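You operate a simulated robot arm through the tools that you are given. There is no shell and no other tool.

Carry out the task below with a simulated two-armed robot. There is one attempt and no reset: what you move stays moved.

## Task
Cap the steel socket and pull the vacuum past -0.5 bar.
Fine: blue cap home before the pink lever opens, brown wheel shut; lever shut again once the purple gauge shows -0.6. Where these are worked on the way, their far stop is far enough and under half their travel is too little: pink lever.

Only the result counts: the job must be done as asked and must still hold three seconds after the hand-in. Knocking over, shifting, dropping, spilling or breaking anything else fails it. Lids that push on must go on centred and level and be pressed home; caps that screw on are set level and turned clockwise until they are tight.

## Robot
Two 7-joint arms with fingered hands on one trunk that stands fixed in place. Base frame: the origin is at the foot of the trunk, x ahead of it, y to its left, z up. Units: mm, degrees, N and s.
The left shoulder is at [15, 152, 1304], the right one opposite. With the tool pointing down near the work surface each hand reaches from about 100 to 740 mm from the base axis, measured 20 degrees to its own side. Payload 3.8 kg a hand.
The TCP of each hand is the grasp point between the finger pads, 30 mm short of the fingertips. In the tool frame z runs along the fingers and y along their closing line. The gripper opens to 104 mm. The gripper's body begins 35 mm behind the TCP. The gripper is a hand of 5 fingers: y runs from the thumb to the fingers, the wrist lies at [-15, -104, -178] in the tool frame.
Orientation is that of the tool frame in the base frame, as a unit quaternion [x, y, z, w]. With the fingers straight down and the wrist toward the robot, the tool's x, y and z point along [0, 1, 0], [1, 0, 0] and [0, 0, -1] of the base frame.

## Interface
- The arms move only by the tool apply_moves. It takes "left_motion", "right_motion" or both (then of equal length, played together; a hand with none holds still); each is a list of rows, each a list of 6 numbers: the shift along the tool's x, y, z in units of 150 mm (1.0 is 150 mm), then the turn, a rotation vector about the tool's x, y, z in units of 60 degrees (1.0 is 60 degrees). In form: [[dx, dy, dz, ax, ay, az], ...]. A call has 1 to 20 rows; each row is the pose to reach, as a shift and turn from the pose commanded when the call began, along the tool's axes at that moment. A call with a number of a shift or a turn outside -1 to 1 is refused whole. Each row takes 0.2 s and may step no farther than 50 mm and 8.6 degrees from the row before; otherwise, the whole call is refused. A pose out of reach is approached as far as the arm can. The call stops where the force on the tool passes 40 N (or 10 N more than at its start, if that is more) or the arm is blocked; 0.2 s more then pass. In this call time passes only in rows, and 0.2 s behind the last. It gives the time, the measured TCP pose, the force on the tool (base axes), the opening and the grip force at its end, in the units of the frame above (readings bear some noise), with the torque about the TCP (base axes, N m) and any sound that the robot's microphone picked up.
- Cameras (640 x 400 px; columns grow to the right, rows downward): "scene" is now at [93.6, -41.6, 1481.3]; the picture's right is [-0.46, -0.89, 0.01], its down [-0.30, 0.14, -0.94] and it looks along [0.84, -0.43, -0.33] (base axes); focal length 214 px, centre (320, 200). "left" rides on the left gripper at [-80, -78, -141] in its tool frame; the picture's right is [-0.78, -0.30, 0.56], its down [0.54, -0.78, 0.33] and it looks along [0.33, 0.56, 0.76] (tool axes); focal length 247 px, centre (320, 200). "right" rides on the right gripper at [80, -78, -141] in its tool frame; the picture's right is [-0.78, 0.30, -0.56], its down [-0.53, -0.78, 0.33] and it looks along [-0.33, 0.56, 0.76] (tool axes); focal length 247 px, centre (320, 200). There is no depth. A picture from a camera that has moved, and an enlarged one, comes with that camera's place and axes in the base frame and with its lens.
- get_image(camera): a new picture of that camera. No time passes.
- slide_trunk(by): slides the trunk up (or, below 0, down) by that many mm; the arms and the scene camera ride with it, the base frame stays. It gives what a move gives, with no picture.
- curl_fingers(index, middle, ring, little, thumb_bend, thumb_turn, hand): sets how far each is bent, from 0 (flat) to 100 (curled in); at 30 the hand is open as for a grip, at 70 the pads meet at the TCP. One left out holds its place. A second passes; each finger stops where it meets its share of the squeeze, and holds until it gets a number again. It is the only way to open and close the hand. It gives what a move gives, with no picture; readings hold the bend of each and the force on index, middle, ring, little, thumb and palm. thumb_turn goes from beside the hand (0) to across from the fingers (100), as for a grip.
- head_to(pan, tilt): turns the head with the scene camera to pan (to the left, within 80 degrees either way) and tilt (down, from -29 to 69), counted from straight ahead of the robot. It gives what a move gives.
- enlarge(camera, box): a new picture of the part [left, top, right, bottom] of that camera's present view, enlarged. No time passes.
- finish_job(): hands the job in; it is judged then, once.

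Nothing tells you positions but the pictures and the camera data. Unless the task says otherwise, let go and move clear before handing in.

The tools are called by a JSON object that holds its "name" and its "arguments". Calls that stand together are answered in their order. apply_moves: Moves the arms, as the interface text tells. Its arguments: {"type":"object","properties":{"left_motion":{"type":"array","items":{"type":"array","items":{"type":"number"}}},"right_motion":{"type":"array","items":{"type":"array","items":{"type":"number"}}}},"required":[]} The other tools are called the same way: slide_trunk (by) slides the trunk up or down; curl_fingers (index, middle, ring, little, thumb_bend, thumb_turn, hand) moves the fingers one by one; head_to (pan, tilt) turns the head that bears the scene camera; get_image (camera) takes a picture; enlarge (camera, box) takes an enlarged picture of a part of a camera's view; finish_job () hands the job in.

At the start:

```text
clock: 0.0
left_tool_pos: [431.8, -2.6, 1514.8]
left_tool_rot: [0.706, 0.708, -0.001, 0.0]
left_contact_force: [0.4, -0.2, 0.0]
left_wrist_torque: [-0.02, -0.02, 0.04]
left_opening: 103.7
left_grasp_force: 0.2
left_shape: jaw
left_bend: [30.0, 30.0, 30.0, 30.0, 30.0, 98.0]
left_finger forces: [0.1, 0.0, 0.1, 0.1, 0.0, 0.0]
right_tool_pos: [198.6, -304.0, 1469.0]
right_tool_rot: [0.707, 0.707, 0.0, 0.001]
right_contact_force: [-0.5, 0.8, 0.1]
right_wrist_torque: [-0.02, -0.01, 0.01]
right_opening: 103.7
right_grasp_force: 0.0
right_shape: jaw
right_bend: [30.0, 30.0, 30.0, 30.0, 30.0, 98.0]
right_finger forces: [0.0, 0.0, 0.0, 0.0, 0.1, 0.0]
trunk travel left (down, up): [-375.0, 81.0]
head pan, tilt: [-27.1, 18.2]
```

scene: 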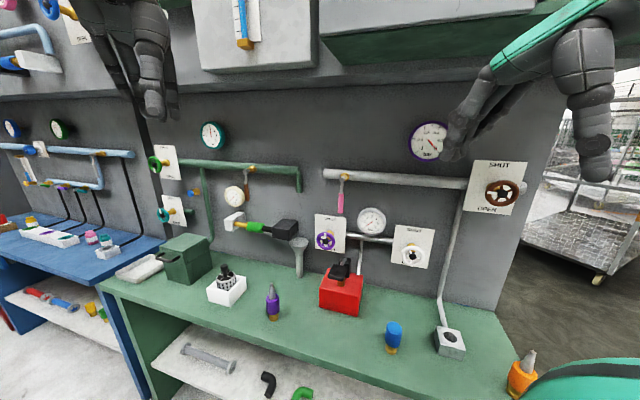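
right: 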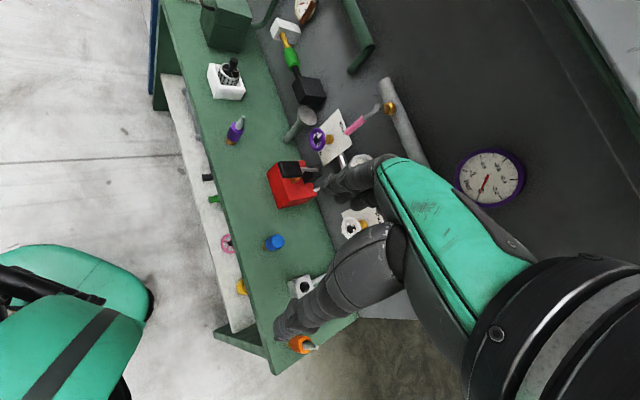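
left: 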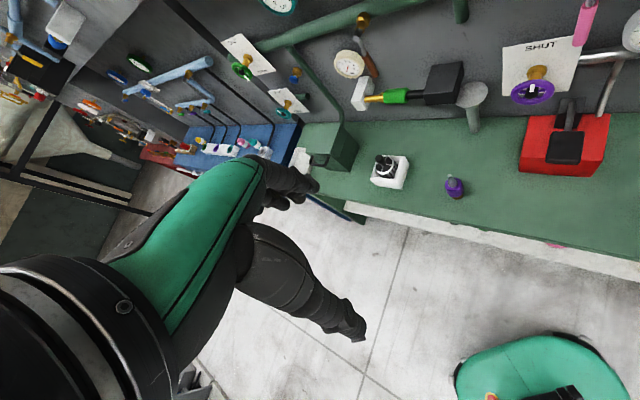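

I see a green bench with a blue cap (near right), a steel socket block at the foot of the grey pipe, a brown wheel on a SHUT/OPEN plate, a purple-rimmed gauge and a pink lever on the grey pipe. I'll enlarge the views to read the details before moving.

{"name": "enlarge", "arguments": {"camera": "scene", "box": [300, 100, 540, 250]}}

{"name": "enlarge", "arguments": {"camera": "scene", "box": [300, 240, 540, 390]}}

{"name": "enlarge", "arguments": {"camera": "right", "box": [200, 80, 440, 230]}}

{"name": "enlarge", "arguments": {"camera": "right", "box": [200, 220, 440, 370]}}

```text
2.67 times, centred on (420, 175) of scene
camera zoom: at [93.6, -41.6, 1481.3], right [-0.46, -0.89, 0.01], down [-0.3, 0.14, -0.94], along [0.84, -0.43, -0.33], focal length 572 px, centre (53, 267)
```

zoom: 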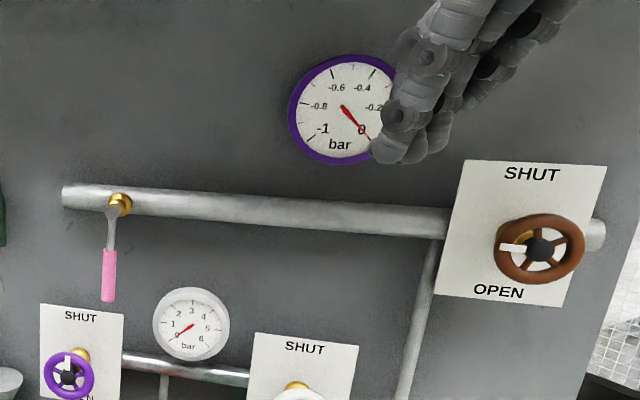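

```text
2.67 times, centred on (420, 315) of scene
camera zoom: at [93.6, -41.6, 1481.3], right [-0.46, -0.89, 0.01], down [-0.3, 0.14, -0.94], along [0.84, -0.43, -0.33], focal length 572 px, centre (53, -107)
```

zoom: 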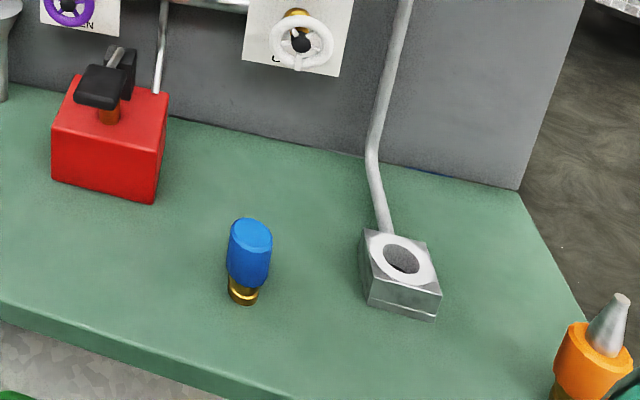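

```text
2.67 times, centred on (320, 155) of right
camera zoom: at [122.1, -224.7, 1610.9], right [0.3, -0.78, 0.56], down [-0.78, -0.53, -0.33], along [0.56, -0.33, -0.76], focal length 659 px, centre (320, 320)
```

zoom: 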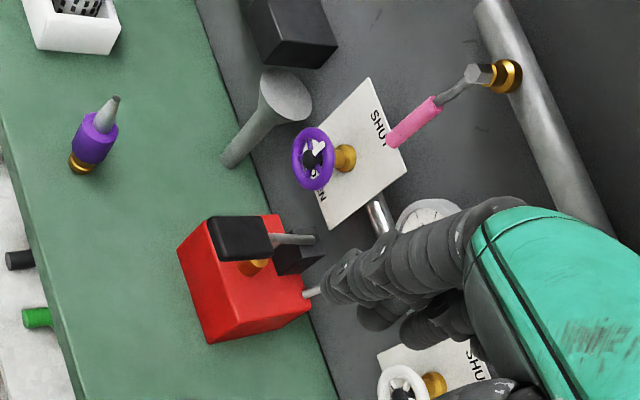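

```text
2.67 times, centred on (320, 295) of right
camera zoom: at [122.1, -224.7, 1610.9], right [0.3, -0.78, 0.56], down [-0.78, -0.53, -0.33], along [0.56, -0.33, -0.76], focal length 659 px, centre (320, -53)
```

zoom: 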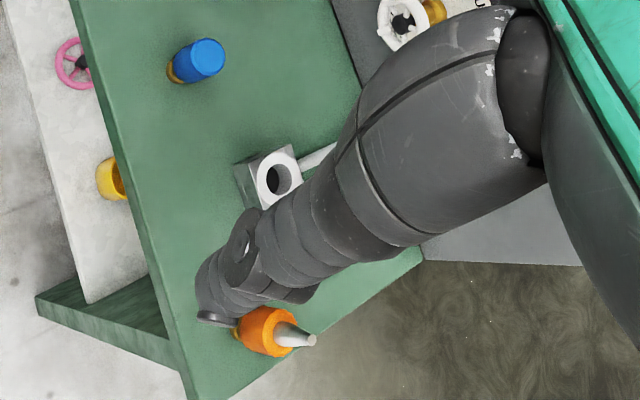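

The pieces are at roughly: blue cap (374,-411), steel socket (302,-537), pink lever pivot (694,-441,1318), and brown wheel (366,-748,1307) with its pointer halfway between SHUT and OPEN. I'll turn the head to face the wall at about -45° and look closer.

{"name": "head_to", "arguments": {"pan": -50, "tilt": 30}}

{"name": "get_image", "arguments": {"camera": "scene"}}

```text
clock: 0.9
left_tool_pos: [432.6, -1.8, 1515.4]
left_tool_rot: [0.706, 0.708, -0.001, 0.0]
left_contact_force: [0.3, 0.3, 0.5]
left_wrist_torque: [0.0, -0.04, -0.01]
left_opening: 103.5
left_grasp_force: 0.0
left_shape: jaw
left_bend: [30.0, 30.0, 30.0, 30.0, 30.0, 98.0]
left_finger forces: [0.0, 0.1, 0.0, 0.0, 0.0, 0.0]
right_tool_pos: [197.9, -305.5, 1468.8]
right_tool_rot: [0.707, 0.707, 0.001, 0.001]
right_contact_force: [-0.2, 0.5, 0.0]
right_wrist_torque: [0.01, -0.02, -0.03]
right_opening: 103.7
right_grasp_force: 0.0
right_shape: jaw
right_bend: [30.0, 30.0, 30.0, 30.0, 30.0, 98.0]
right_finger forces: [0.1, 0.1, 0.0, 0.1, 0.1, 0.0]
trunk travel left (down, up): [-375.0, 81.0]
head pan, tilt: [-50.0, 30.0]
```

```text
taken
camera scene: at [68.4, -68.3, 1462.8], right [-0.77, -0.64, 0.01], down [-0.34, 0.38, -0.86], along [0.55, -0.66, -0.51], focal length 214 px, centre (320, 200)
```

scene: 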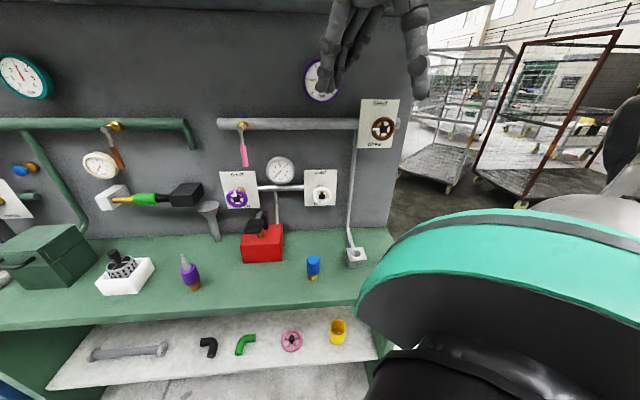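

Now I see the wall almost face-on; I'll zoom in on the wheel, lever and cap/socket areas.

{"name": "enlarge", "arguments": {"camera": "scene", "box": [340, 85, 420, 135]}}

{"name": "enlarge", "arguments": {"camera": "scene", "box": [285, 230, 381, 290]}}

{"name": "enlarge", "arguments": {"camera": "scene", "box": [210, 100, 370, 200]}}

```text
8.00 times, centred on (380, 110) of scene
camera zoom: at [68.4, -68.3, 1462.8], right [-0.77, -0.64, 0.01], down [-0.34, 0.38, -0.86], along [0.55, -0.66, -0.51], focal length 1716 px, centre (-160, 920)
```

zoom: 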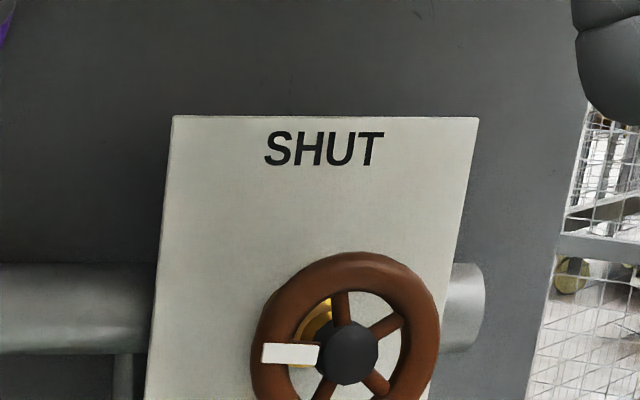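

```text
6.67 times, centred on (333, 260) of scene
camera zoom: at [68.4, -68.3, 1462.8], right [-0.77, -0.64, 0.01], down [-0.34, 0.38, -0.86], along [0.55, -0.66, -0.51], focal length 1430 px, centre (233, -200)
```

zoom: 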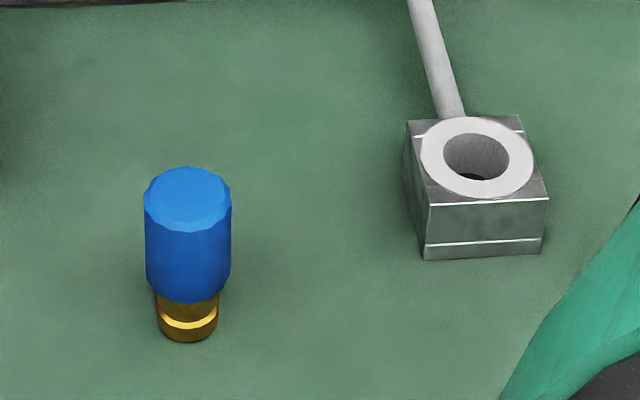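

```text
4.00 times, centred on (290, 150) of scene
camera zoom: at [68.4, -68.3, 1462.8], right [-0.77, -0.64, 0.01], down [-0.34, 0.38, -0.86], along [0.55, -0.66, -0.51], focal length 858 px, centre (440, 400)
```

zoom: 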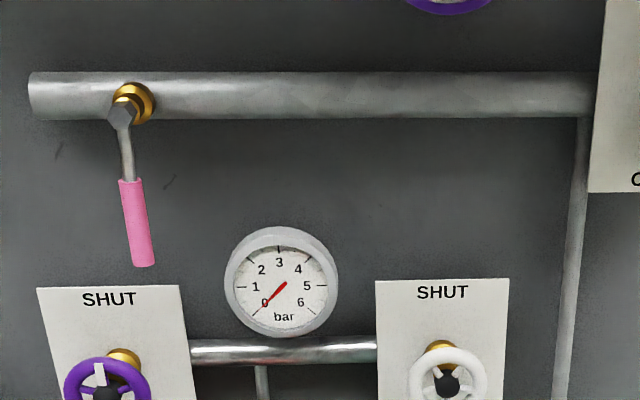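

The cap is a blue handle (~40 mm wide, ~90 mm tall overall) with a brass plug; the socket is a steel block with a hole. I'll bring the right hand toward the cap, yawed to face the wall, and look with its wrist camera.

{"name": "apply_moves", "arguments": {"right_motion": [[-0.05, 0.13, 0.16, 0, 0, 0.125], [-0.1, 0.27, 0.33, 0, 0, 0.25], [-0.15, 0.4, 0.5, 0, 0, 0.375], [-0.2, 0.54, 0.66, 0, 0, 0.5], [-0.25, 0.67, 0.83, 0, 0, 0.625], [-0.3, 0.81, 1.0, 0, 0, 0.75]]}}

{"name": "get_image", "arguments": {"camera": "right"}}

{"name": "get_image", "arguments": {"camera": "scene"}}

```text
clock: 2.3
left_tool_pos: [431.3, -1.7, 1513.5]
left_tool_rot: [0.706, 0.708, 0.001, 0.001]
left_contact_force: [-0.2, 0.2, -0.3]
left_wrist_torque: [0.02, 0.01, -0.03]
left_opening: 104.0
left_grasp_force: 0.0
left_shape: jaw
left_bend: [30.0, 30.0, 30.0, 30.0, 30.0, 98.0]
left_finger forces: [0.0, 0.1, 0.1, 0.0, 0.1, 0.0]
right_tool_pos: [320.4, -355.4, 1319.7]
right_tool_rot: [0.924, 0.382, 0.0, 0.0]
right_contact_force: [1.0, -0.3, 0.6]
right_wrist_torque: [0.02, 0.0, -0.01]
right_opening: 103.6
right_grasp_force: 0.1
right_shape: jaw
right_bend: [30.0, 30.0, 30.0, 30.0, 30.0, 98.0]
right_finger forces: [0.0, 0.0, 0.0, 0.1, 0.0, 0.0]
trunk travel left (down, up): [-375.0, 81.0]
head pan, tilt: [-50.0, 30.0]
```

```text
taken
camera right: at [324.2, -240.9, 1461.1], right [-0.34, -0.76, 0.56], down [-0.93, 0.17, -0.33], along [0.16, -0.63, -0.76], focal length 247 px, centre (320, 200)
```

right: 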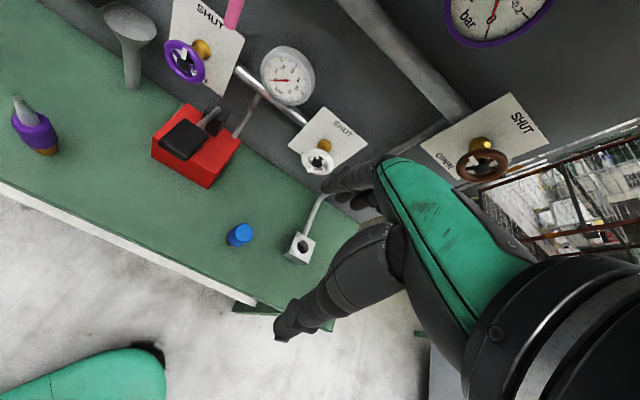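

```text
taken
camera scene: at [69.6, -68.0, 1462.7], right [-0.77, -0.64, 0.02], down [-0.34, 0.38, -0.86], along [0.55, -0.66, -0.51], focal length 214 px, centre (320, 200)
```

scene: 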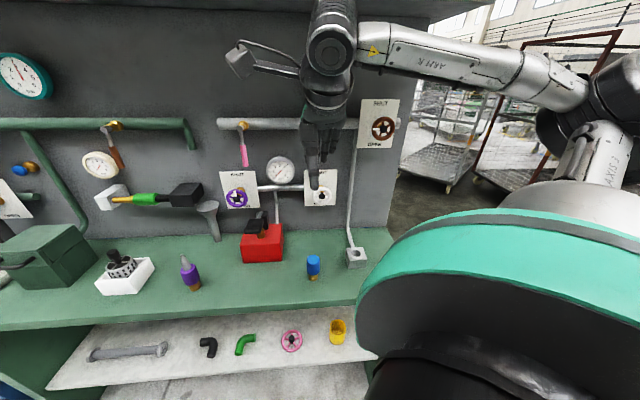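

The hand is now facing the wall; the wrist camera sees the cap and socket. I'll zoom in both cameras for triangulation.

{"name": "enlarge", "arguments": {"camera": "right", "box": [210, 190, 338, 270]}}

{"name": "enlarge", "arguments": {"camera": "right", "box": [420, 90, 580, 190]}}

{"name": "enlarge", "arguments": {"camera": "scene", "box": [285, 230, 381, 290]}}

```text
5.00 times, centred on (274, 230) of right
camera zoom: at [324.2, -240.9, 1461.1], right [-0.34, -0.76, 0.56], down [-0.93, 0.17, -0.33], along [0.16, -0.63, -0.76], focal length 1235 px, centre (550, 50)
```

zoom: 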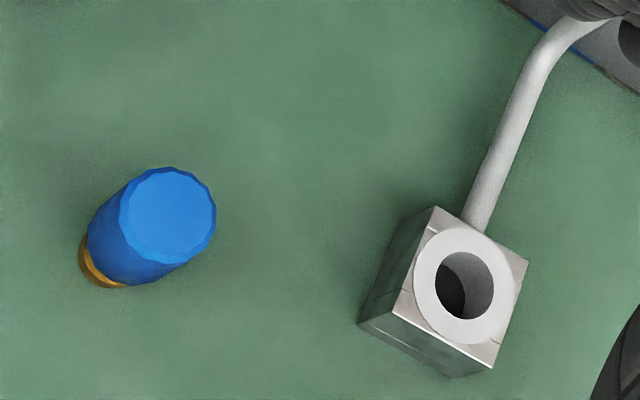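

```text
4.00 times, centred on (500, 140) of right
camera zoom: at [324.2, -240.9, 1461.1], right [-0.34, -0.76, 0.56], down [-0.93, 0.17, -0.33], along [0.16, -0.63, -0.76], focal length 988 px, centre (-400, 440)
```

zoom: 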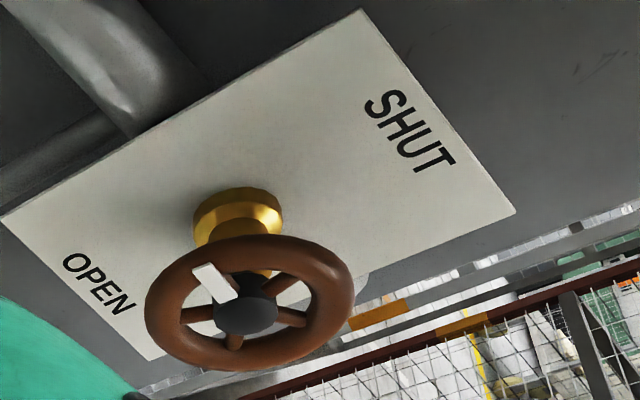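

```text
6.67 times, centred on (333, 260) of scene
camera zoom: at [69.6, -68.0, 1462.7], right [-0.77, -0.64, 0.02], down [-0.34, 0.38, -0.86], along [0.55, -0.66, -0.51], focal length 1430 px, centre (233, -200)
```

zoom: 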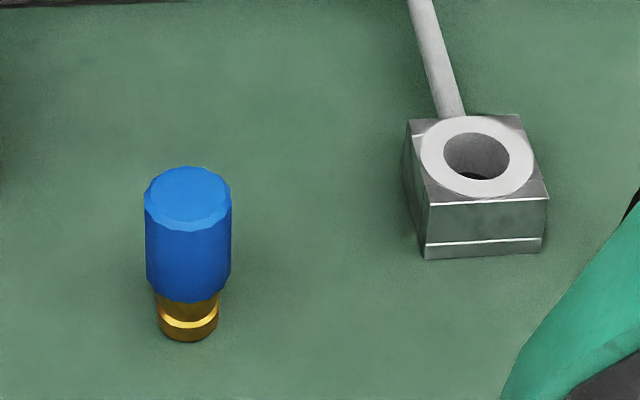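

The refined triangulation puts the bench at z≈866, the cap near (394,-430), the socket top near (328,-591,905), and the wheel hub near (351,-702,1320). I'll look closely at the pipe behind the socket and the lever.

{"name": "enlarge", "arguments": {"camera": "scene", "box": [320, 180, 400, 270]}}

{"name": "enlarge", "arguments": {"camera": "right", "box": [270, 160, 366, 280]}}

{"name": "enlarge", "arguments": {"camera": "left", "box": [480, 0, 640, 100]}}

```text
4.44 times, centred on (360, 225) of scene
camera zoom: at [69.6, -68.0, 1462.7], right [-0.77, -0.64, 0.02], down [-0.34, 0.38, -0.86], along [0.55, -0.66, -0.51], focal length 953 px, centre (142, 89)
```

zoom: 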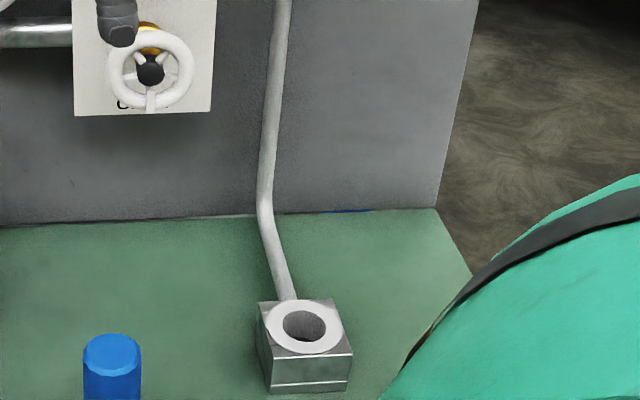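

```text
3.33 times, centred on (318, 220) of right
camera zoom: at [324.2, -240.9, 1461.1], right [-0.34, -0.76, 0.56], down [-0.93, 0.17, -0.33], along [0.16, -0.63, -0.76], focal length 823 px, centre (327, 133)
```

zoom: 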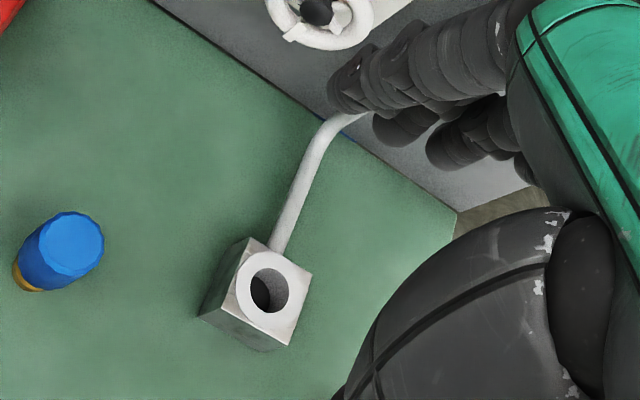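

```text
4.00 times, centred on (560, 50) of left
camera zoom: at [354.5, -81.7, 1656.8], right [-0.3, -0.78, -0.56], down [-0.78, 0.53, -0.33], along [0.55, 0.33, -0.76], focal length 988 px, centre (-640, 800)
```

zoom: 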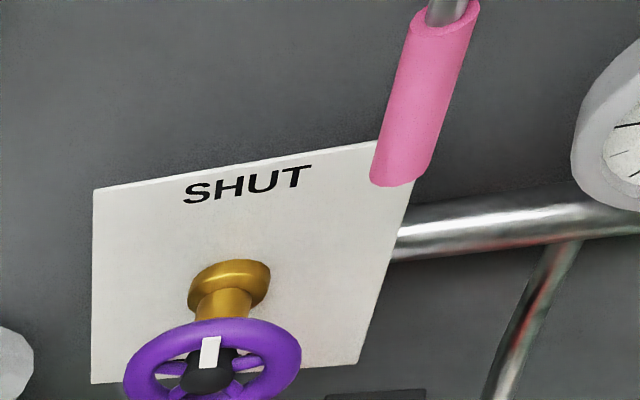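

The socket's pipe runs low along the bench behind the block, so it won't be in the way. I'll move the right hand above the cap.

{"name": "apply_moves", "arguments": {"right_motion": [[0, 0.14, 0.2, 0, 0, 0], [0, 0.28, 0.4, 0, 0, 0], [0, 0.42, 0.6, 0, 0, 0], [0, 0.56, 0.8, 0, 0, 0], [0, 0.7, 1.0, 0, 0, 0]]}}

{"name": "get_image", "arguments": {"camera": "right"}}

{"name": "get_image", "arguments": {"camera": "scene"}}

```text
clock: 3.5
left_tool_pos: [431.7, -3.4, 1514.0]
left_tool_rot: [0.707, 0.707, 0.0, 0.0]
left_contact_force: [-0.2, -0.6, -0.1]
left_wrist_torque: [0.06, -0.01, -0.01]
left_opening: 103.4
left_grasp_force: 0.0
left_shape: jaw
left_bend: [30.0, 30.0, 30.0, 30.0, 30.0, 98.0]
left_finger forces: [0.0, 0.0, 0.1, 0.0, 0.0, 0.0]
right_tool_pos: [394.9, -425.4, 1168.3]
right_tool_rot: [0.924, 0.383, 0.0, 0.0]
right_contact_force: [1.0, 0.3, 0.4]
right_wrist_torque: [0.01, 0.0, 0.01]
right_opening: 103.7
right_grasp_force: 0.0
right_shape: jaw
right_bend: [30.0, 30.0, 30.0, 30.0, 30.0, 98.0]
right_finger forces: [0.0, 0.0, 0.1, 0.0, 0.0, 0.1]
trunk travel left (down, up): [-375.0, 81.0]
head pan, tilt: [-50.0, 30.0]
```

```text
taken
camera right: at [397.4, -313.4, 1309.6], right [-0.34, -0.76, 0.56], down [-0.93, 0.17, -0.33], along [0.16, -0.63, -0.76], focal length 247 px, centre (320, 200)
```

right: 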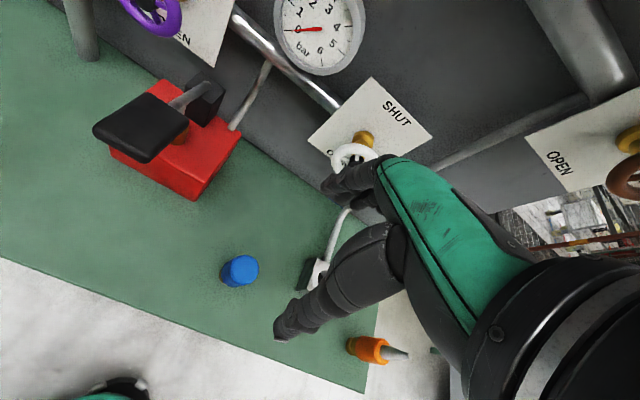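

```text
taken
camera scene: at [69.6, -69.3, 1462.6], right [-0.77, -0.64, 0.01], down [-0.34, 0.38, -0.86], along [0.55, -0.66, -0.51], focal length 214 px, centre (320, 200)
```

scene: 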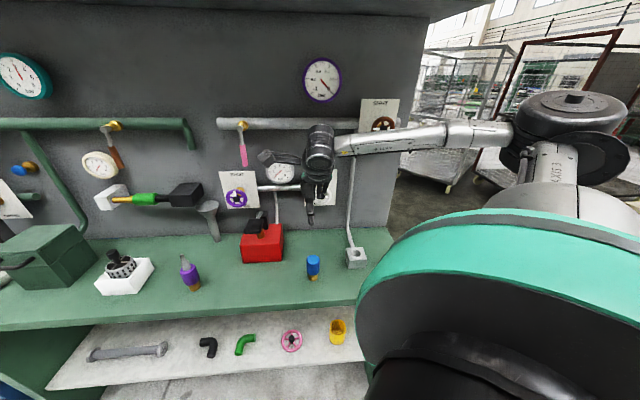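

The hand is about 200 mm above the cap. I'll zoom on the cap to refine its position.

{"name": "enlarge", "arguments": {"camera": "right", "box": [200, 240, 296, 300]}}

{"name": "enlarge", "arguments": {"camera": "scene", "box": [260, 170, 380, 290]}}

```text
6.67 times, centred on (248, 270) of right
camera zoom: at [397.4, -313.4, 1309.6], right [-0.34, -0.76, 0.56], down [-0.93, 0.17, -0.33], along [0.16, -0.63, -0.76], focal length 1646 px, centre (800, -267)
```

zoom: 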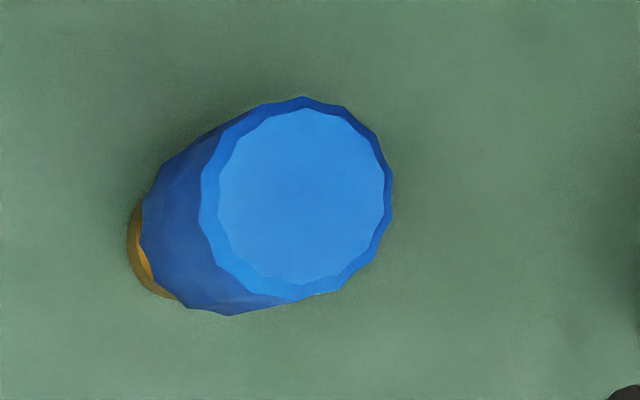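

```text
3.33 times, centred on (320, 230) of scene
camera zoom: at [69.6, -69.3, 1462.6], right [-0.77, -0.64, 0.01], down [-0.34, 0.38, -0.86], along [0.55, -0.66, -0.51], focal length 715 px, centre (320, 100)
```

zoom: 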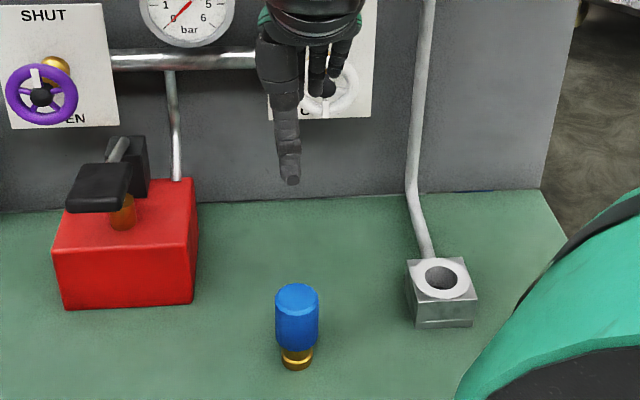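

Cap axis is about (396,-433) with its top near z≈957. I'll descend to just above it and re-check.

{"name": "apply_moves", "arguments": {"right_motion": [[-0.01, 0.01, 0.2, 0, 0, 0], [-0.02, 0.02, 0.4, 0, 0, 0], [-0.03, 0.04, 0.6, 0, 0, 0], [-0.03, 0.04, 0.8, 0, 0, 0]]}}

{"name": "get_image", "arguments": {"camera": "right"}}

{"name": "enlarge", "arguments": {"camera": "scene", "box": [260, 170, 380, 290]}}

```text
clock: 4.5
left_tool_pos: [430.8, -2.8, 1514.7]
left_tool_rot: [0.706, 0.708, 0.0, -0.001]
left_contact_force: [0.2, -0.3, -0.4]
left_wrist_torque: [0.02, 0.01, -0.02]
left_opening: 103.7
left_grasp_force: 0.1
left_shape: jaw
left_bend: [30.0, 30.0, 30.0, 30.0, 30.0, 98.0]
left_finger forces: [0.1, 0.0, 0.0, 0.0, 0.0, 0.0]
right_tool_pos: [395.6, -432.5, 1051.0]
right_tool_rot: [0.924, 0.383, 0.0, 0.0]
right_contact_force: [-1.0, -0.4, -0.9]
right_wrist_torque: [-0.04, 0.02, -0.04]
right_opening: 103.6
right_grasp_force: 0.1
right_shape: jaw
right_bend: [30.0, 30.0, 30.0, 30.0, 30.0, 98.0]
right_finger forces: [0.0, 0.0, 0.1, 0.0, 0.0, 0.1]
trunk travel left (down, up): [-375.0, 81.0]
head pan, tilt: [-50.0, 30.0]
```

```text
taken
camera right: at [398.9, -319.7, 1192.6], right [-0.34, -0.76, 0.56], down [-0.93, 0.17, -0.33], along [0.16, -0.63, -0.76], focal length 247 px, centre (320, 200)
```

right: 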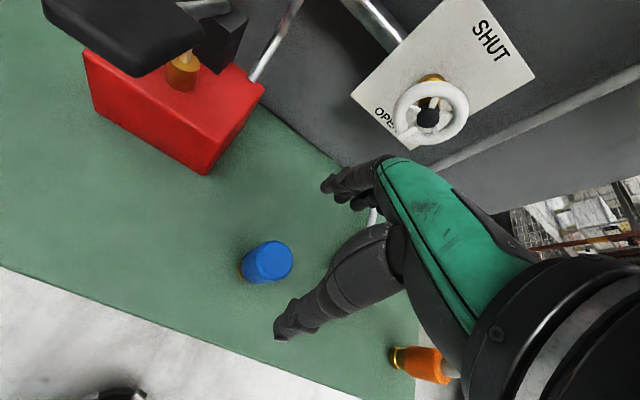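

```text
3.33 times, centred on (320, 230) of scene
camera zoom: at [68.6, -68.7, 1462.7], right [-0.77, -0.64, 0.01], down [-0.34, 0.38, -0.86], along [0.55, -0.66, -0.51], focal length 715 px, centre (320, 100)
```

zoom: 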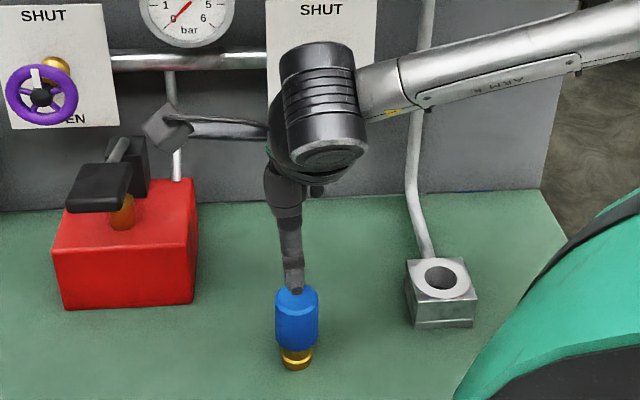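

{"name": "enlarge", "arguments": {"camera": "right", "box": [216, 220, 344, 300]}}

```text
5.00 times, centred on (280, 260) of right
camera zoom: at [398.9, -319.7, 1192.6], right [-0.34, -0.76, 0.56], down [-0.93, 0.17, -0.33], along [0.16, -0.63, -0.76], focal length 1235 px, centre (520, -100)
```

zoom: 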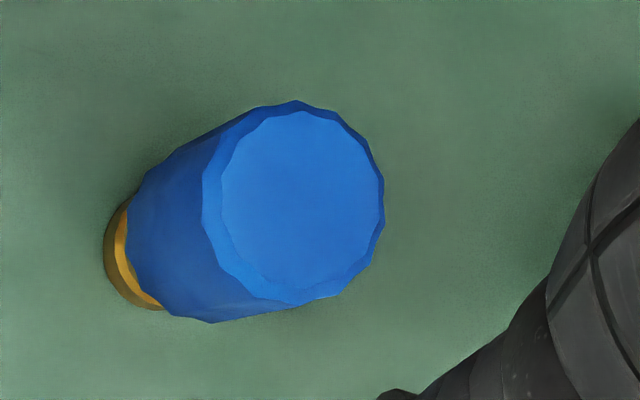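

Cap axis is about (397,-436), top ≈950, bench ≈864. I'll descend around the cap with the hand open.

{"name": "apply_moves", "arguments": {"right_motion": [[-0.01, 0.023, 0.15, 0, 0, 0], [-0.01, 0.023, 0.3, 0, 0, 0], [-0.01, 0.023, 0.45, 0, 0, 0], [-0.01, 0.023, 0.6, 0, 0, 0], [-0.01, 0.023, 0.72, 0, 0, 0], [-0.01, 0.023, 0.78, 0, 0, 0]]}}

{"name": "get_image", "arguments": {"camera": "right"}}

{"name": "enlarge", "arguments": {"camera": "scene", "box": [260, 170, 380, 290]}}

```text
clock: 5.9
left_tool_pos: [430.1, -2.5, 1514.3]
left_tool_rot: [0.706, 0.708, -0.001, 0.001]
left_contact_force: [0.7, 0.4, -0.4]
left_wrist_torque: [0.03, 0.01, 0.02]
left_opening: 103.8
left_grasp_force: 0.1
left_shape: jaw
left_bend: [30.0, 30.0, 30.0, 30.0, 30.0, 98.0]
left_finger forces: [0.1, 0.0, 0.0, 0.1, 0.1, 0.0]
right_tool_pos: [397.6, -433.8, 932.9]
right_tool_rot: [0.924, 0.382, 0.001, 0.0]
right_contact_force: [-0.1, 0.1, 0.2]
right_wrist_torque: [0.0, -0.01, -0.01]
right_opening: 103.6
right_grasp_force: 0.1
right_shape: jaw
right_bend: [30.0, 30.0, 30.0, 30.0, 30.0, 98.0]
right_finger forces: [0.0, 0.0, 0.0, 0.0, 0.1, 0.0]
trunk travel left (down, up): [-375.0, 81.0]
head pan, tilt: [-50.0, 30.0]
```

```text
taken
camera right: at [400.0, -321.5, 1074.2], right [-0.34, -0.76, 0.56], down [-0.93, 0.17, -0.33], along [0.16, -0.63, -0.76], focal length 247 px, centre (320, 200)
```

right: 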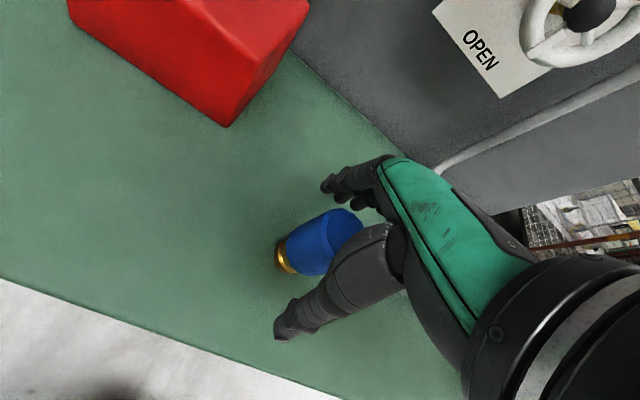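

```text
3.33 times, centred on (320, 230) of scene
camera zoom: at [68.5, -68.3, 1462.7], right [-0.77, -0.64, 0.01], down [-0.34, 0.38, -0.86], along [0.55, -0.66, -0.51], focal length 715 px, centre (320, 100)
```

zoom: 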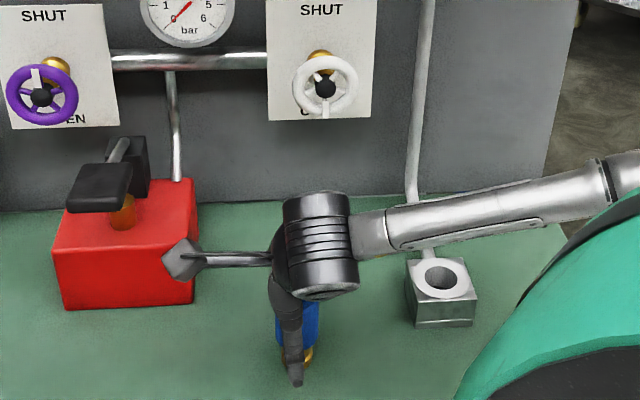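

{"name": "enlarge", "arguments": {"camera": "right", "box": [256, 150, 416, 350]}}

```text
2.00 times, centred on (336, 250) of right
camera zoom: at [400.0, -321.5, 1074.2], right [-0.34, -0.76, 0.56], down [-0.93, 0.17, -0.33], along [0.16, -0.63, -0.76], focal length 494 px, centre (288, 100)
```

zoom: 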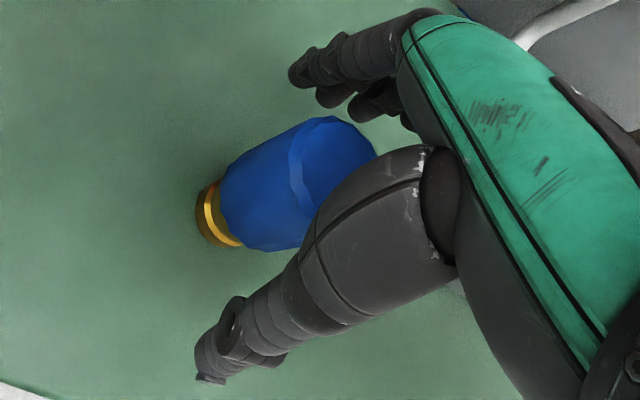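

The cap sits between thumb and fingers, within ~3 mm of centre. I'll close the hand on it.

{"name": "curl_fingers", "arguments": {"hand": "right", "index": 70, "middle": 70, "ring": 70, "little": 70, "thumb_bend": 70}}

{"name": "enlarge", "arguments": {"camera": "right", "box": [256, 150, 416, 350]}}

{"name": "enlarge", "arguments": {"camera": "scene", "box": [260, 170, 380, 290]}}

```text
clock: 6.9
left_tool_pos: [430.1, -1.8, 1513.7]
left_tool_rot: [0.707, 0.707, 0.0, 0.001]
left_contact_force: [-0.2, 1.1, -0.4]
left_wrist_torque: [0.0, 0.03, -0.01]
left_opening: 103.6
left_grasp_force: 0.0
left_shape: jaw
left_bend: [30.0, 30.0, 30.0, 30.0, 30.0, 98.0]
left_finger forces: [0.0, 0.0, 0.1, 0.0, 0.0, 0.0]
right_tool_pos: [396.8, -434.0, 933.0]
right_tool_rot: [0.924, 0.383, 0.0, 0.0]
right_contact_force: [0.3, -0.2, -0.4]
right_wrist_torque: [-0.01, -0.02, 0.01]
right_opening: 32.6
right_grasp_force: 13.0
right_shape: fingers
right_bend: [60.0, 62.0, 70.0, 70.0, 58.0, 96.0]
right_finger forces: [5.7, 7.5, 0.0, 0.0, 13.3, 0.1]
trunk travel left (down, up): [-375.0, 81.0]
head pan, tilt: [-50.0, 30.0]
```

```text
2.00 times, centred on (336, 250) of right
camera zoom: at [400.1, -321.8, 1074.2], right [-0.34, -0.76, 0.56], down [-0.93, 0.17, -0.33], along [0.16, -0.63, -0.76], focal length 494 px, centre (288, 100)
```

zoom: 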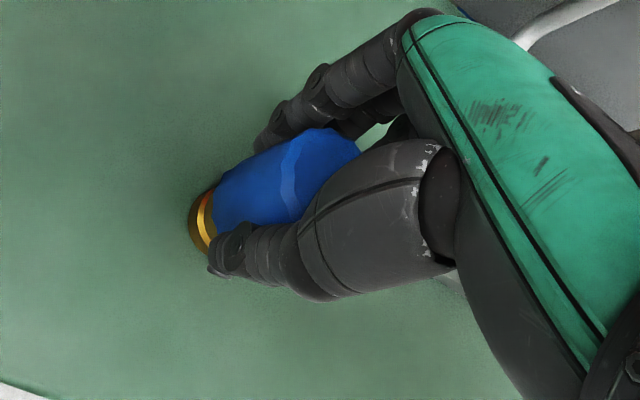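

```text
3.33 times, centred on (320, 230) of scene
camera zoom: at [68.6, -68.6, 1462.7], right [-0.77, -0.64, 0.01], down [-0.34, 0.38, -0.86], along [0.55, -0.66, -0.51], focal length 715 px, centre (320, 100)
```

zoom: 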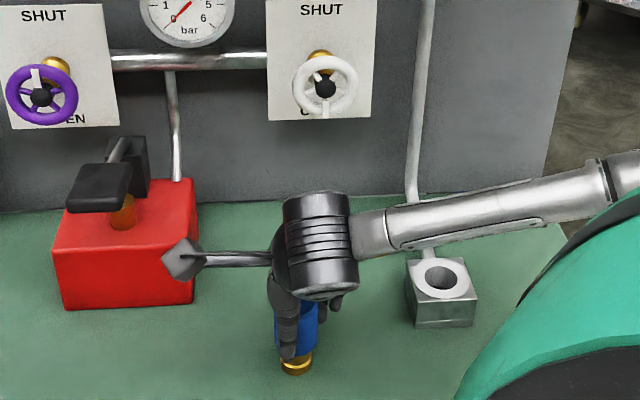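

The thumb, index and middle hold the blue body with 13 N. I'll lift a little and check that it hangs upright and firm.

{"name": "apply_moves", "arguments": {"right_motion": [[0, 0, -0.07, 0, 0, 0], [0, 0, -0.2, 0, 0, 0], [0, 0, -0.4, 0, 0, 0]]}}

{"name": "enlarge", "arguments": {"camera": "right", "box": [256, 150, 416, 350]}}

{"name": "enlarge", "arguments": {"camera": "scene", "box": [260, 170, 380, 290]}}

```text
clock: 7.7
left_tool_pos: [431.1, -1.9, 1515.2]
left_tool_rot: [0.706, 0.708, 0.0, 0.001]
left_contact_force: [-0.2, -0.3, -0.6]
left_wrist_torque: [0.02, 0.01, -0.02]
left_opening: 103.8
left_grasp_force: 0.1
left_shape: jaw
left_bend: [30.0, 30.0, 30.0, 30.0, 30.0, 98.0]
left_finger forces: [0.1, 0.0, 0.0, 0.0, 0.0, 0.0]
right_tool_pos: [398.0, -434.6, 995.6]
right_tool_rot: [0.924, 0.383, 0.0, -0.001]
right_contact_force: [0.0, 0.7, -2.3]
right_wrist_torque: [-0.01, -0.01, -0.03]
right_opening: 32.5
right_grasp_force: 12.9
right_shape: fingers
right_bend: [60.0, 62.0, 70.0, 70.0, 58.0, 95.0]
right_finger forces: [5.8, 7.0, 0.1, 0.1, 13.4, 0.0]
trunk travel left (down, up): [-375.0, 81.0]
head pan, tilt: [-50.0, 30.0]
```

```text
2.00 times, centred on (336, 250) of right
camera zoom: at [400.7, -322.3, 1137.5], right [-0.34, -0.76, 0.56], down [-0.93, 0.17, -0.33], along [0.16, -0.63, -0.76], focal length 494 px, centre (288, 100)
```

zoom: 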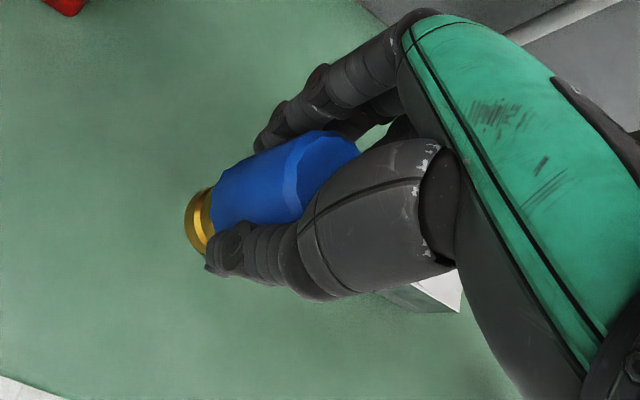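

```text
3.33 times, centred on (320, 230) of scene
camera zoom: at [68.4, -68.0, 1462.8], right [-0.77, -0.64, 0.01], down [-0.34, 0.38, -0.86], along [0.55, -0.66, -0.51], focal length 715 px, centre (320, 100)
```

zoom: 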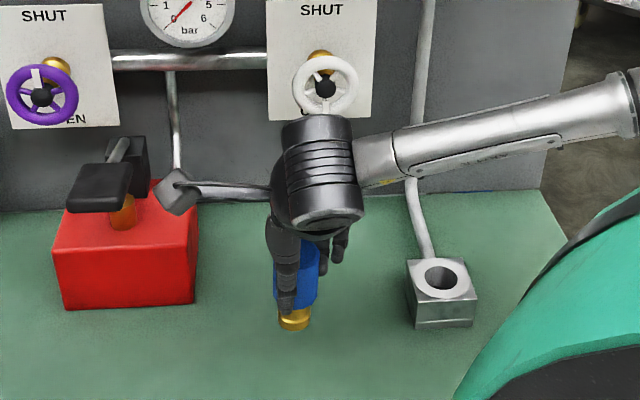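

The cap is lifted and held (about 2 N weight). I'll look closer at its tilt in the grip.

{"name": "enlarge", "arguments": {"camera": "right", "box": [336, 200, 400, 300]}}

{"name": "enlarge", "arguments": {"camera": "right", "box": [260, 200, 372, 300]}}

{"name": "enlarge", "arguments": {"camera": "scene", "box": [290, 220, 354, 280]}}

```text
4.00 times, centred on (368, 250) of right
camera zoom: at [400.7, -322.3, 1137.5], right [-0.34, -0.76, 0.56], down [-0.93, 0.17, -0.33], along [0.16, -0.63, -0.76], focal length 988 px, centre (128, 0)
```

zoom: 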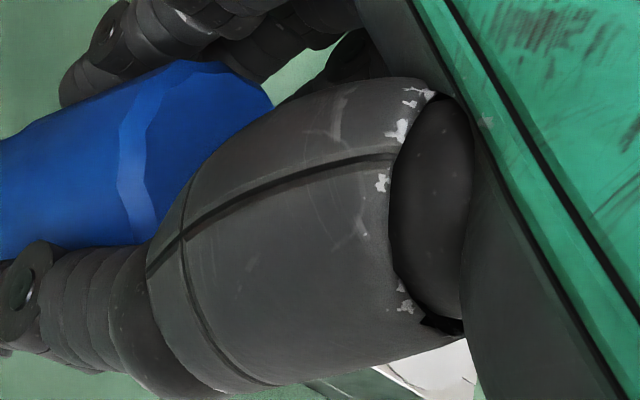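

```text
4.00 times, centred on (316, 250) of right
camera zoom: at [400.7, -322.3, 1137.5], right [-0.34, -0.76, 0.56], down [-0.93, 0.17, -0.33], along [0.16, -0.63, -0.76], focal length 988 px, centre (336, 0)
```

zoom: 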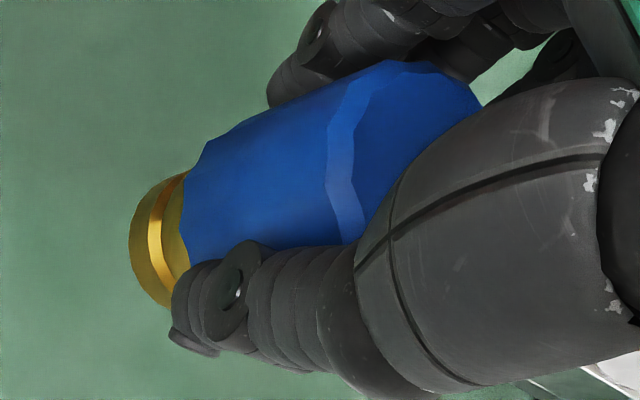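

```text
6.67 times, centred on (322, 250) of scene
camera zoom: at [68.4, -68.0, 1462.8], right [-0.77, -0.64, 0.01], down [-0.34, 0.38, -0.86], along [0.55, -0.66, -0.51], focal length 1430 px, centre (307, -133)
```

zoom: 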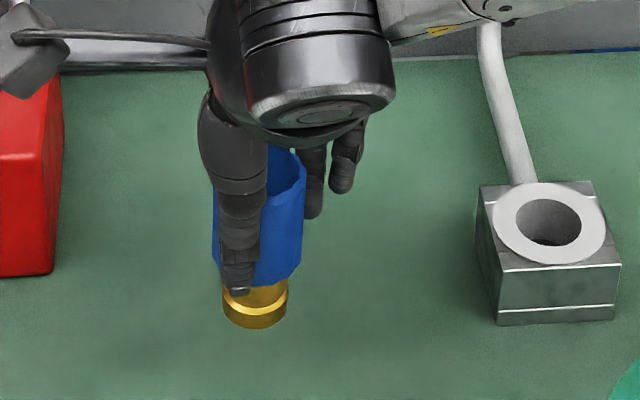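

The cap may lean a couple of degrees in the grip; I'll zoom tightly in both views to measure it.

{"name": "enlarge", "arguments": {"camera": "scene", "box": [302, 234, 334, 274]}}

{"name": "enlarge", "arguments": {"camera": "right", "box": [284, 208, 360, 284]}}

```text
10.00 times, centred on (318, 254) of scene
camera zoom: at [68.4, -68.0, 1462.8], right [-0.77, -0.64, 0.01], down [-0.34, 0.38, -0.86], along [0.55, -0.66, -0.51], focal length 2145 px, centre (340, -340)
```

zoom: 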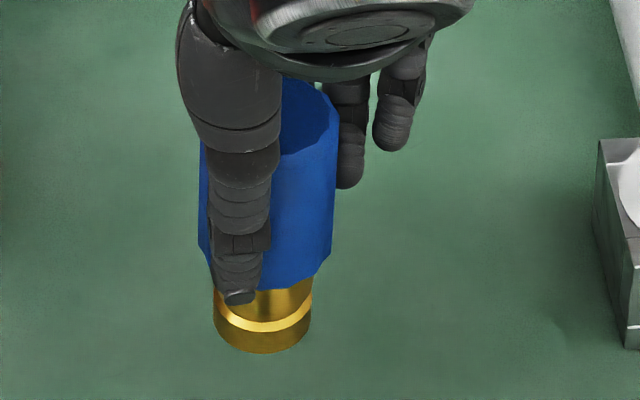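

```text
5.26 times, centred on (322, 246) of right
camera zoom: at [400.7, -322.3, 1137.5], right [-0.34, -0.76, 0.56], down [-0.93, 0.17, -0.33], along [0.16, -0.63, -0.76], focal length 1300 px, centre (310, -42)
```

zoom: 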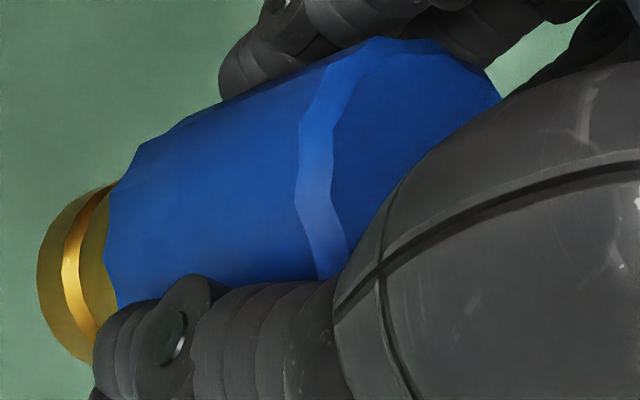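

The cap leans ~2.5° (bottom toward the hand's +x side). I'll carry it toward the socket with a small counter-tilt, raised above the block.

{"name": "apply_moves", "arguments": {"right_motion": [[0, 0, -0.2, -0.004, -0.01, 0], [-0.17, 0.07, -0.25, -0.009, -0.02, 0], [-0.34, 0.14, -0.25, -0.017, -0.04, 0], [-0.51, 0.21, -0.25, -0.017, -0.04, 0], [-0.68, 0.28, -0.25, -0.017, -0.04, 0], [-0.85, 0.35, -0.25, -0.017, -0.04, 0], [-1.0, 0.4, -0.25, -0.017, -0.04, 0]]}}

{"name": "get_image", "arguments": {"camera": "right"}}

{"name": "get_image", "arguments": {"camera": "scene"}}

```text
clock: 9.3
left_tool_pos: [430.4, -3.1, 1514.3]
left_tool_rot: [0.706, 0.708, 0.0, 0.0]
left_contact_force: [-0.2, -0.3, -0.3]
left_wrist_torque: [-0.01, 0.0, -0.02]
left_opening: 103.7
left_grasp_force: 0.1
left_shape: jaw
left_bend: [30.0, 30.0, 30.0, 30.0, 30.0, 98.0]
left_finger forces: [0.1, 0.0, 0.0, 0.0, 0.0, 0.0]
right_tool_pos: [334.9, -586.1, 1030.4]
right_tool_rot: [0.923, 0.383, -0.015, 0.017]
right_contact_force: [-0.1, 0.0, -2.3]
right_wrist_torque: [0.04, -0.02, 0.03]
right_opening: 32.3
right_grasp_force: 13.7
right_shape: fingers
right_bend: [60.0, 62.0, 70.0, 70.0, 58.0, 95.0]
right_finger forces: [5.9, 6.9, 0.0, 0.0, 13.2, 0.0]
trunk travel left (down, up): [-375.0, 81.0]
head pan, tilt: [-50.0, 30.0]
```

```text
taken
camera right: at [340.2, -468.3, 1167.1], right [-0.33, -0.73, 0.59], down [-0.93, 0.16, -0.32], along [0.15, -0.66, -0.74], focal length 247 px, centre (320, 200)
```

right: 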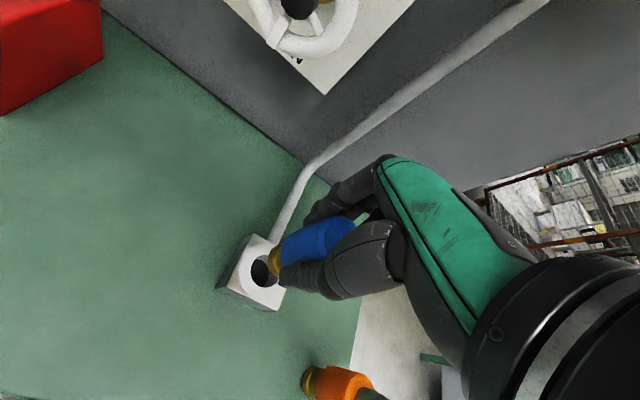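

```text
taken
camera scene: at [68.4, -69.2, 1462.7], right [-0.77, -0.64, 0.01], down [-0.34, 0.38, -0.86], along [0.55, -0.66, -0.51], focal length 214 px, centre (320, 200)
```

scene: 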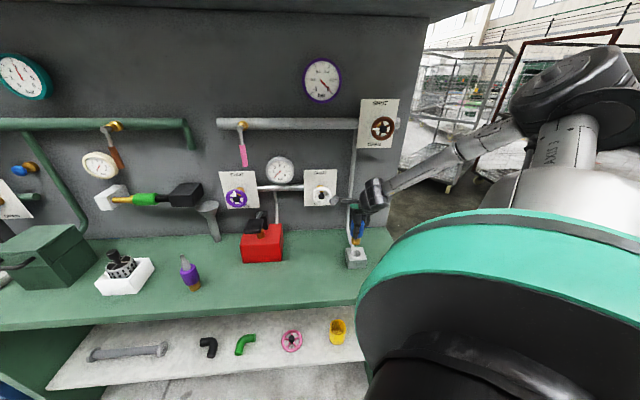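

The cap is above the socket area with the hole in view. I'll zoom for precise alignment.

{"name": "enlarge", "arguments": {"camera": "right", "box": [210, 210, 370, 320]}}

{"name": "enlarge", "arguments": {"camera": "scene", "box": [332, 204, 388, 274]}}

```text
3.64 times, centred on (290, 265) of right
camera zoom: at [340.2, -468.3, 1167.1], right [-0.33, -0.73, 0.59], down [-0.93, 0.16, -0.32], along [0.15, -0.66, -0.74], focal length 898 px, centre (429, -36)
```

zoom: 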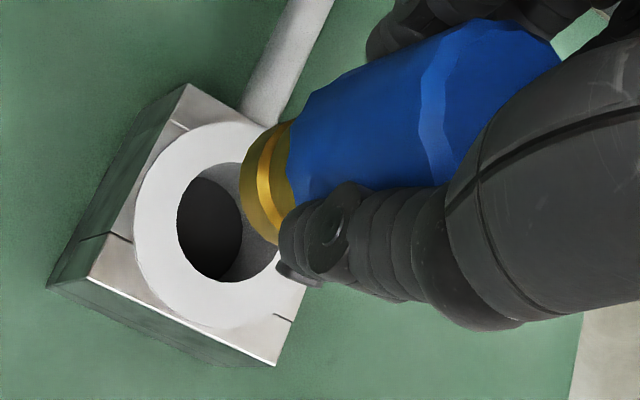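

```text
5.71 times, centred on (360, 239) of scene
camera zoom: at [68.4, -69.2, 1462.7], right [-0.77, -0.64, 0.01], down [-0.34, 0.38, -0.86], along [0.55, -0.66, -0.51], focal length 1226 px, centre (91, -23)
```

zoom: 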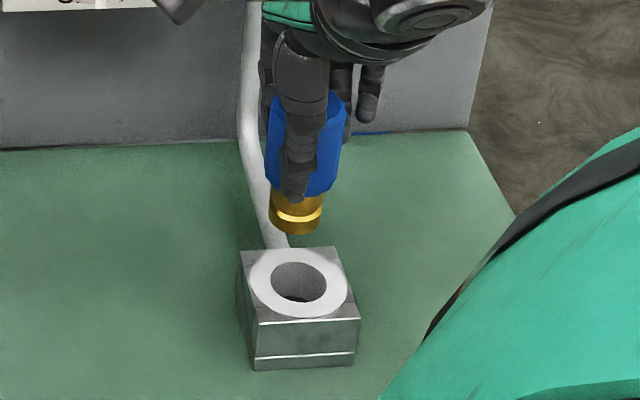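

Triangulated: plug bottom ≈(334,-588.5,955), hole ≈(328,-589,905). I'll shift ~6 mm, trim the tilt and lower to ~15 mm above the socket.

{"name": "apply_moves", "arguments": {"right_motion": [[-0.01, -0.015, 0.0, -0.007, 0.003, 0], [-0.027, -0.041, 0.08, -0.02, 0.01, 0], [-0.027, -0.041, 0.16, -0.02, 0.01, 0], [-0.027, -0.041, 0.22, -0.02, 0.01, 0]]}}

{"name": "enlarge", "arguments": {"camera": "right", "box": [230, 190, 370, 300]}}

{"name": "enlarge", "arguments": {"camera": "scene", "box": [332, 214, 380, 274]}}

```text
clock: 10.3
left_tool_pos: [430.5, -2.7, 1514.5]
left_tool_rot: [0.706, 0.708, 0.0, 0.001]
left_contact_force: [-0.8, -0.2, 0.3]
left_wrist_torque: [0.02, 0.0, -0.02]
left_opening: 103.2
left_grasp_force: 0.0
left_shape: jaw
left_bend: [30.0, 30.0, 30.0, 30.0, 30.0, 98.0]
left_finger forces: [0.0, 0.1, 0.1, 0.0, 0.0, 0.1]
right_tool_pos: [326.0, -584.9, 994.9]
right_tool_rot: [0.923, 0.383, -0.007, 0.024]
right_contact_force: [-0.3, 1.0, -3.7]
right_wrist_torque: [0.0, -0.03, -0.03]
right_opening: 32.2
right_grasp_force: 13.3
right_shape: fingers
right_bend: [60.0, 62.0, 70.0, 70.0, 58.0, 95.0]
right_finger forces: [5.9, 7.1, 0.1, 0.0, 13.3, 0.0]
trunk travel left (down, up): [-375.0, 81.0]
head pan, tilt: [-50.0, 30.0]
```

```text
3.64 times, centred on (300, 245) of right
camera zoom: at [328.4, -465.5, 1130.4], right [-0.34, -0.73, 0.59], down [-0.93, 0.15, -0.35], along [0.16, -0.67, -0.73], focal length 898 px, centre (393, 36)
```

zoom: 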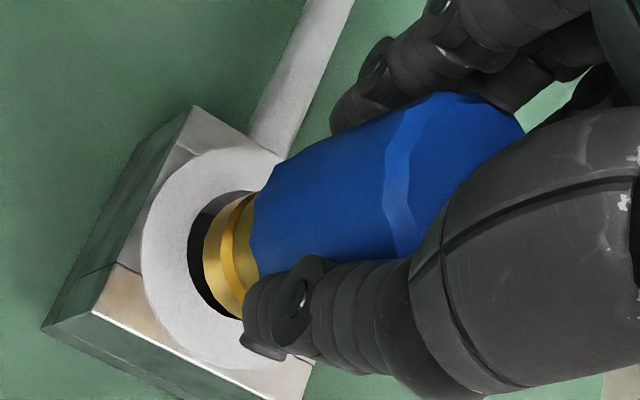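

```text
6.67 times, centred on (356, 244) of scene
camera zoom: at [68.9, -68.8, 1462.7], right [-0.77, -0.64, 0.01], down [-0.34, 0.38, -0.86], along [0.55, -0.66, -0.51], focal length 1430 px, centre (80, -93)
```

zoom: 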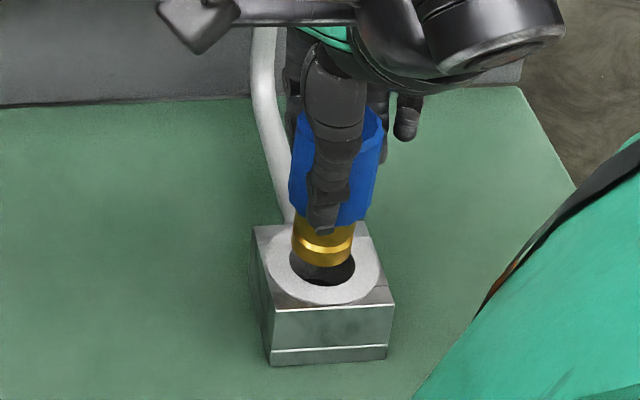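

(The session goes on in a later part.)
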